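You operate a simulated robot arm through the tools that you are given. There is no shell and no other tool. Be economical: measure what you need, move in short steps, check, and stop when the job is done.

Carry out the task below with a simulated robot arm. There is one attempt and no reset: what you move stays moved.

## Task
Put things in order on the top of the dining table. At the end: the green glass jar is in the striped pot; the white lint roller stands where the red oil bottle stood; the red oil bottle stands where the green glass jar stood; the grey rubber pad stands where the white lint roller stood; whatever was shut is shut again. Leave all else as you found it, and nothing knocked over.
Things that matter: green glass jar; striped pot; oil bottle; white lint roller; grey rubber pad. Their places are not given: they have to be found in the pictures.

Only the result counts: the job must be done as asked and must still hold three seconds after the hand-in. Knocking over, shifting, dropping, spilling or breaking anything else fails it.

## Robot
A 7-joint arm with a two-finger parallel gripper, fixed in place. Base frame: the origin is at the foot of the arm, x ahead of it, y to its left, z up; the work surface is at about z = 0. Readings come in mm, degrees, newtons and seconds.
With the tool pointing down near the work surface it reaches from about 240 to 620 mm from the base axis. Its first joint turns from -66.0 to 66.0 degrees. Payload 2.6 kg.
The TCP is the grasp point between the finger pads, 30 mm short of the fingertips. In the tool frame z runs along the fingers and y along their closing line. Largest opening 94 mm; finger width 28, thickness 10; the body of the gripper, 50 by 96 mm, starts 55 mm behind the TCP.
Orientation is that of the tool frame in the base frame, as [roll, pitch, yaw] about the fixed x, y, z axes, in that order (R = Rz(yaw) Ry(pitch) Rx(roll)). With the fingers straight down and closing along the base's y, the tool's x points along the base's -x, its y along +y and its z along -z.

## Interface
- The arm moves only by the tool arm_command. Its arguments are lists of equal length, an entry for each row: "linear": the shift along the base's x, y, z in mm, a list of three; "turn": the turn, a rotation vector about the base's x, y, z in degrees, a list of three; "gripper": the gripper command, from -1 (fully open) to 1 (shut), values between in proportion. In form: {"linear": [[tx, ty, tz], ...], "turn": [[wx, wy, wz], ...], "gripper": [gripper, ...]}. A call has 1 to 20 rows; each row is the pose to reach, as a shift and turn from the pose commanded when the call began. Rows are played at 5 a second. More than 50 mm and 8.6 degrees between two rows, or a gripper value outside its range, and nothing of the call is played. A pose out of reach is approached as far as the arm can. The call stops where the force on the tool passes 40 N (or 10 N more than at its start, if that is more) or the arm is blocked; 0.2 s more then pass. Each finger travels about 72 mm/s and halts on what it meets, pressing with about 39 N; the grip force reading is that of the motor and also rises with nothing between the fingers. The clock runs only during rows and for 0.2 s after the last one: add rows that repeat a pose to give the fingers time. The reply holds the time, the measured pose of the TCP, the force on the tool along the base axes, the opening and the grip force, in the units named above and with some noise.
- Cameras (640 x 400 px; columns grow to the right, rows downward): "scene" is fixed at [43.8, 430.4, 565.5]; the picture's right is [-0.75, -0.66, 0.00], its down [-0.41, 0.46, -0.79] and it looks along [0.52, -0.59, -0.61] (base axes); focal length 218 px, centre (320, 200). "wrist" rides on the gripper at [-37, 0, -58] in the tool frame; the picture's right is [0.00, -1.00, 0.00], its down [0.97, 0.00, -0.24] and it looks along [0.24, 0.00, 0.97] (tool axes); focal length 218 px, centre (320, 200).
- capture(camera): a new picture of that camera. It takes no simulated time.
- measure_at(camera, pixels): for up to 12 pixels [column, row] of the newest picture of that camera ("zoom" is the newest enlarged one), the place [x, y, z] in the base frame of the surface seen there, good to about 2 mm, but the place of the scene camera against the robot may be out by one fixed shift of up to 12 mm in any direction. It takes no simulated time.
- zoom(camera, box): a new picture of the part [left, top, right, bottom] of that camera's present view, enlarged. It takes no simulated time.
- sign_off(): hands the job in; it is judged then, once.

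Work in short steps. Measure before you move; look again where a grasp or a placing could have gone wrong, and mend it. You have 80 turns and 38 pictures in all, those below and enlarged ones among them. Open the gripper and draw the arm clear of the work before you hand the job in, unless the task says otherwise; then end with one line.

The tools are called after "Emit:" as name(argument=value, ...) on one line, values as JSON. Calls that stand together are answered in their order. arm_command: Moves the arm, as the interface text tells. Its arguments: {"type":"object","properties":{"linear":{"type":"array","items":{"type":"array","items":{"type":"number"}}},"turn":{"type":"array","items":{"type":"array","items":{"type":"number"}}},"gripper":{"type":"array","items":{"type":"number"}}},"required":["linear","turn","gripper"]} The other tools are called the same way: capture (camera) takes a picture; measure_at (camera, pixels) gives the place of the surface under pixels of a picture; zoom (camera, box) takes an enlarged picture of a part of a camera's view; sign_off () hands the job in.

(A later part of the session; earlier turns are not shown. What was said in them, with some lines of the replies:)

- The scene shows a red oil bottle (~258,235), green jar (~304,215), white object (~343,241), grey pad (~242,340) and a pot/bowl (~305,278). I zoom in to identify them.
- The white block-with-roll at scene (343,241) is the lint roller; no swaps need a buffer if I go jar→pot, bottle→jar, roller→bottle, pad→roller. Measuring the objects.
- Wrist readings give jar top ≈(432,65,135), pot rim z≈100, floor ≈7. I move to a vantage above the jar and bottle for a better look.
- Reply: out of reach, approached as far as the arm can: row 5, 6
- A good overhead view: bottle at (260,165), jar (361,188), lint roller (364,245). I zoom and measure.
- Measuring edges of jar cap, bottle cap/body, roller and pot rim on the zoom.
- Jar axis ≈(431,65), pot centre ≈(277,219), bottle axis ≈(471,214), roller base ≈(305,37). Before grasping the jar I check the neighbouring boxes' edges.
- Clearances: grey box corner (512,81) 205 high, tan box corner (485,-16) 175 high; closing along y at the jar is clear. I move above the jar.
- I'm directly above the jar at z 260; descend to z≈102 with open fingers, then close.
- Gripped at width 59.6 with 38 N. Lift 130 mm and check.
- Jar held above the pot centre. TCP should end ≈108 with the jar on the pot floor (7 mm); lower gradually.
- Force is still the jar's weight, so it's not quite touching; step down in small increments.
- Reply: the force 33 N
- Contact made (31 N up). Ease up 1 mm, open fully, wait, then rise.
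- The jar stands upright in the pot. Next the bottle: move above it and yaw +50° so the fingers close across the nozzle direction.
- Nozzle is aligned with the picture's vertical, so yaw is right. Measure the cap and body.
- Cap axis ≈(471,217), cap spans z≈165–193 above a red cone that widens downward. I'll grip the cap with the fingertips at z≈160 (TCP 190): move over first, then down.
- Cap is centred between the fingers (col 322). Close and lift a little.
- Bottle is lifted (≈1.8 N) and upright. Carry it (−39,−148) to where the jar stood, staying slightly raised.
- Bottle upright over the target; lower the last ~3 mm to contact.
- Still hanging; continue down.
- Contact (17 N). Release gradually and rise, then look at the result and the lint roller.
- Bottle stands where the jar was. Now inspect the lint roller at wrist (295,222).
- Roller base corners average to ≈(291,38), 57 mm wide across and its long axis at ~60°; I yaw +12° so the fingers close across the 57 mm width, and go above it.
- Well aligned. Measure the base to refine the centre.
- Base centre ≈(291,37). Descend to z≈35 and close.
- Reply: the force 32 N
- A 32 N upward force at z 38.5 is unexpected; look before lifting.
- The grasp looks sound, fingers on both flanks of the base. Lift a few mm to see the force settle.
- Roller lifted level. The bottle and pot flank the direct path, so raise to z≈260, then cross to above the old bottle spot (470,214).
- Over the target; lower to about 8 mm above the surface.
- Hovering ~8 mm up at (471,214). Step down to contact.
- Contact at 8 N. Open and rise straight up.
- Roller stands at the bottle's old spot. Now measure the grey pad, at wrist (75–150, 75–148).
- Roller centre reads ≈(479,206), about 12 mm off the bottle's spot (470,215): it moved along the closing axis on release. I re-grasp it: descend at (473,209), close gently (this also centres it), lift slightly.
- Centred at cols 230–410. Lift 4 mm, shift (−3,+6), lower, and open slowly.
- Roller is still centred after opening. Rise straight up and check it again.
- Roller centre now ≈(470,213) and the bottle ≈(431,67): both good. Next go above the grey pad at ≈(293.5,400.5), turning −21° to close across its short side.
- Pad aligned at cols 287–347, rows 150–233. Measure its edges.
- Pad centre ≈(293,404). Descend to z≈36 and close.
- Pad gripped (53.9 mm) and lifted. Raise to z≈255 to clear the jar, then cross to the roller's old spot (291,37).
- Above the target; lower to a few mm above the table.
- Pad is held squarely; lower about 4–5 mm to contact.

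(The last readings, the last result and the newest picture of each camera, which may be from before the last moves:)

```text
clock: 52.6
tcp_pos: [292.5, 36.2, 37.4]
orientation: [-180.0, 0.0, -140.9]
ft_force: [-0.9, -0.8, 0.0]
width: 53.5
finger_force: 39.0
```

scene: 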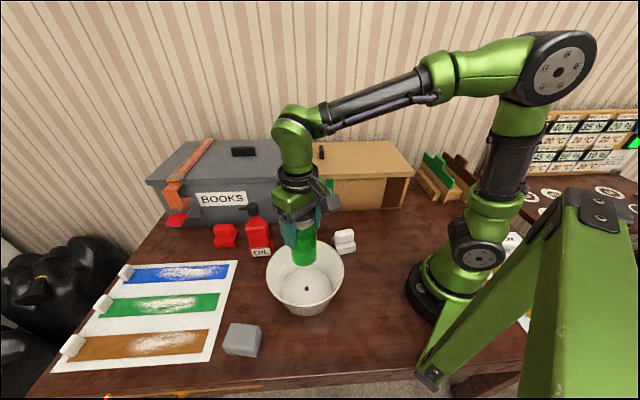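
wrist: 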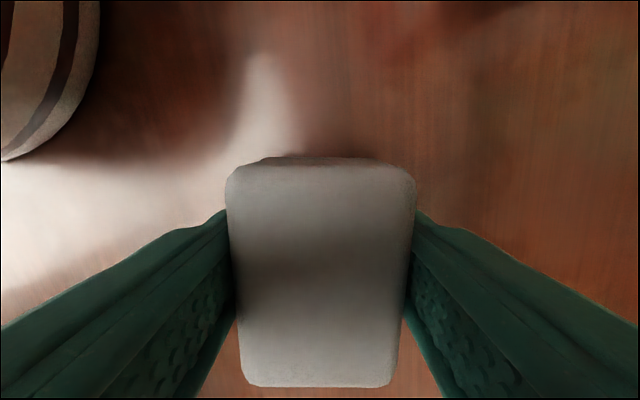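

Nearly touching (force 0). One more mm, then open slowly and stay to look.

Emit:
arm_command(linear=[[0, 0, -0.7], [0, 0, -0.7], [0, 0, -0.7], [0, 0, -0.7], [0, 0, -0.7], [0, 0, -0.7], [0, 0, -0.7], [0, 0, -0.7], [0, 0, 10], [0, 0, 30], [0, 0, 70], [0, 0, 115], [0, 0, 160], [0, 0, 205], [0, 0, 205]], turn=[[0, 0, 0], [0, 0, 0], [0, 0, 0], [0, 0, 0], [0, 0, 0], [0, 0, 0], [0, 0, 0], [0, 0, 0], [0, 0, 0], [0, 0, 0], [0, 0, 0], [0, 0, 0], [0, 0, 0], [0, 0, 0], [0, 0, 0]], gripper=[0.2, 0, -0.1, -0.17, -0.25, -0.4, -0.7, -1, -1, -1, -1, -1, -1, -1, -1])

Emit:
capture(camera="wrist")

Emit:
capture(camera="scene")

Emit:
measure_at(camera="wrist", pixels=[[320, 190], [300, 190], [340, 190], [320, 165], [320, 215], [305, 175], [335, 205]])

```text
clock: 55.8
tcp_pos: [292.5, 38.0, 244.5]
orientation: [179.9, 0.0, -140.9]
ft_force: [0.3, -0.3, -0.4]
width: 93.7
finger_force: 0.1
```

```text
7 pictures are left
```

wrist: 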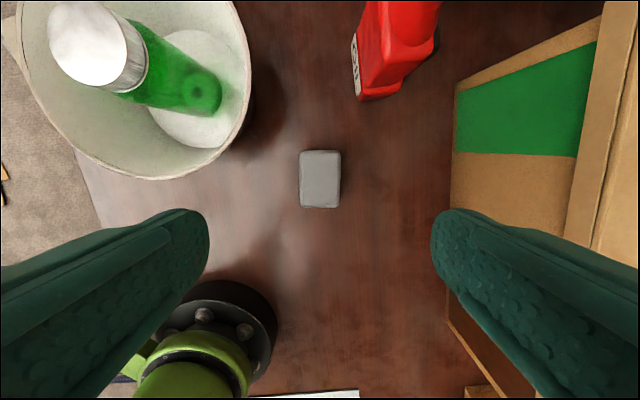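

```text
6 pictures are left
```

scene: 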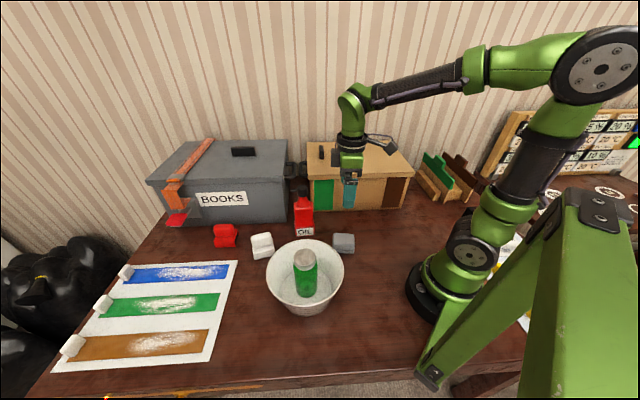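

```text
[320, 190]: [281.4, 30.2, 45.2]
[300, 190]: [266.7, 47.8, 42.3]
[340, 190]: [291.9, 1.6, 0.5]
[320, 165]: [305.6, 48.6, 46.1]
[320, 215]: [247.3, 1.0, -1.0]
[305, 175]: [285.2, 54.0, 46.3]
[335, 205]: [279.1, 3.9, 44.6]
```

Pad centre reads ≈(292,38), on the roller's old spot; jar in pot, bottle and roller stand upright, boxes untouched and shut. Raise the arm clear.

Emit:
arm_command(linear=[[0, 0, 45], [0, 0, 90], [0, 0, 130], [0, 0, 150], [0, 0, 150], [0, 0, 150]], turn=[[0, 0, 0], [0, 0, 0], [0, 0, 0], [0, 0, 0], [0, 0, 0], [0, 0, 0]], gripper=[-1, -1, -1, -1, -1, -1])

Emit:
zoom(camera="scene", box=[195, 170, 375, 330])

```text
clock: 57.2
tcp_pos: [292.0, 40.2, 396.0]
orientation: [-180.0, 0.0, -140.9]
ft_force: [-0.9, -0.3, -1.0]
width: 94.3
finger_force: 0.1
```

```text
2.50 times, centred on (285, 250) of scene
```

zoom: 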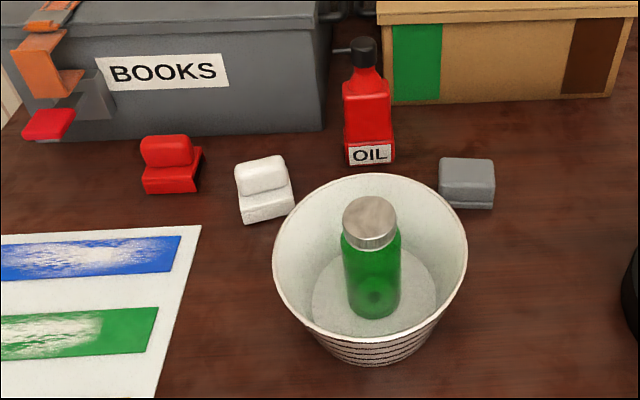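

All objects are upright in their places with the arm clear and the gripper open; handing in.

Emit:
sign_off()

```text
The job is handed in.
```

The job is handed in: the jar is in the striped pot, and the oil bottle, lint roller and rubber pad each stand in their new places. By the last measurements they are within about 3 mm of target. Both boxes stayed shut, and nothing was knocked over.
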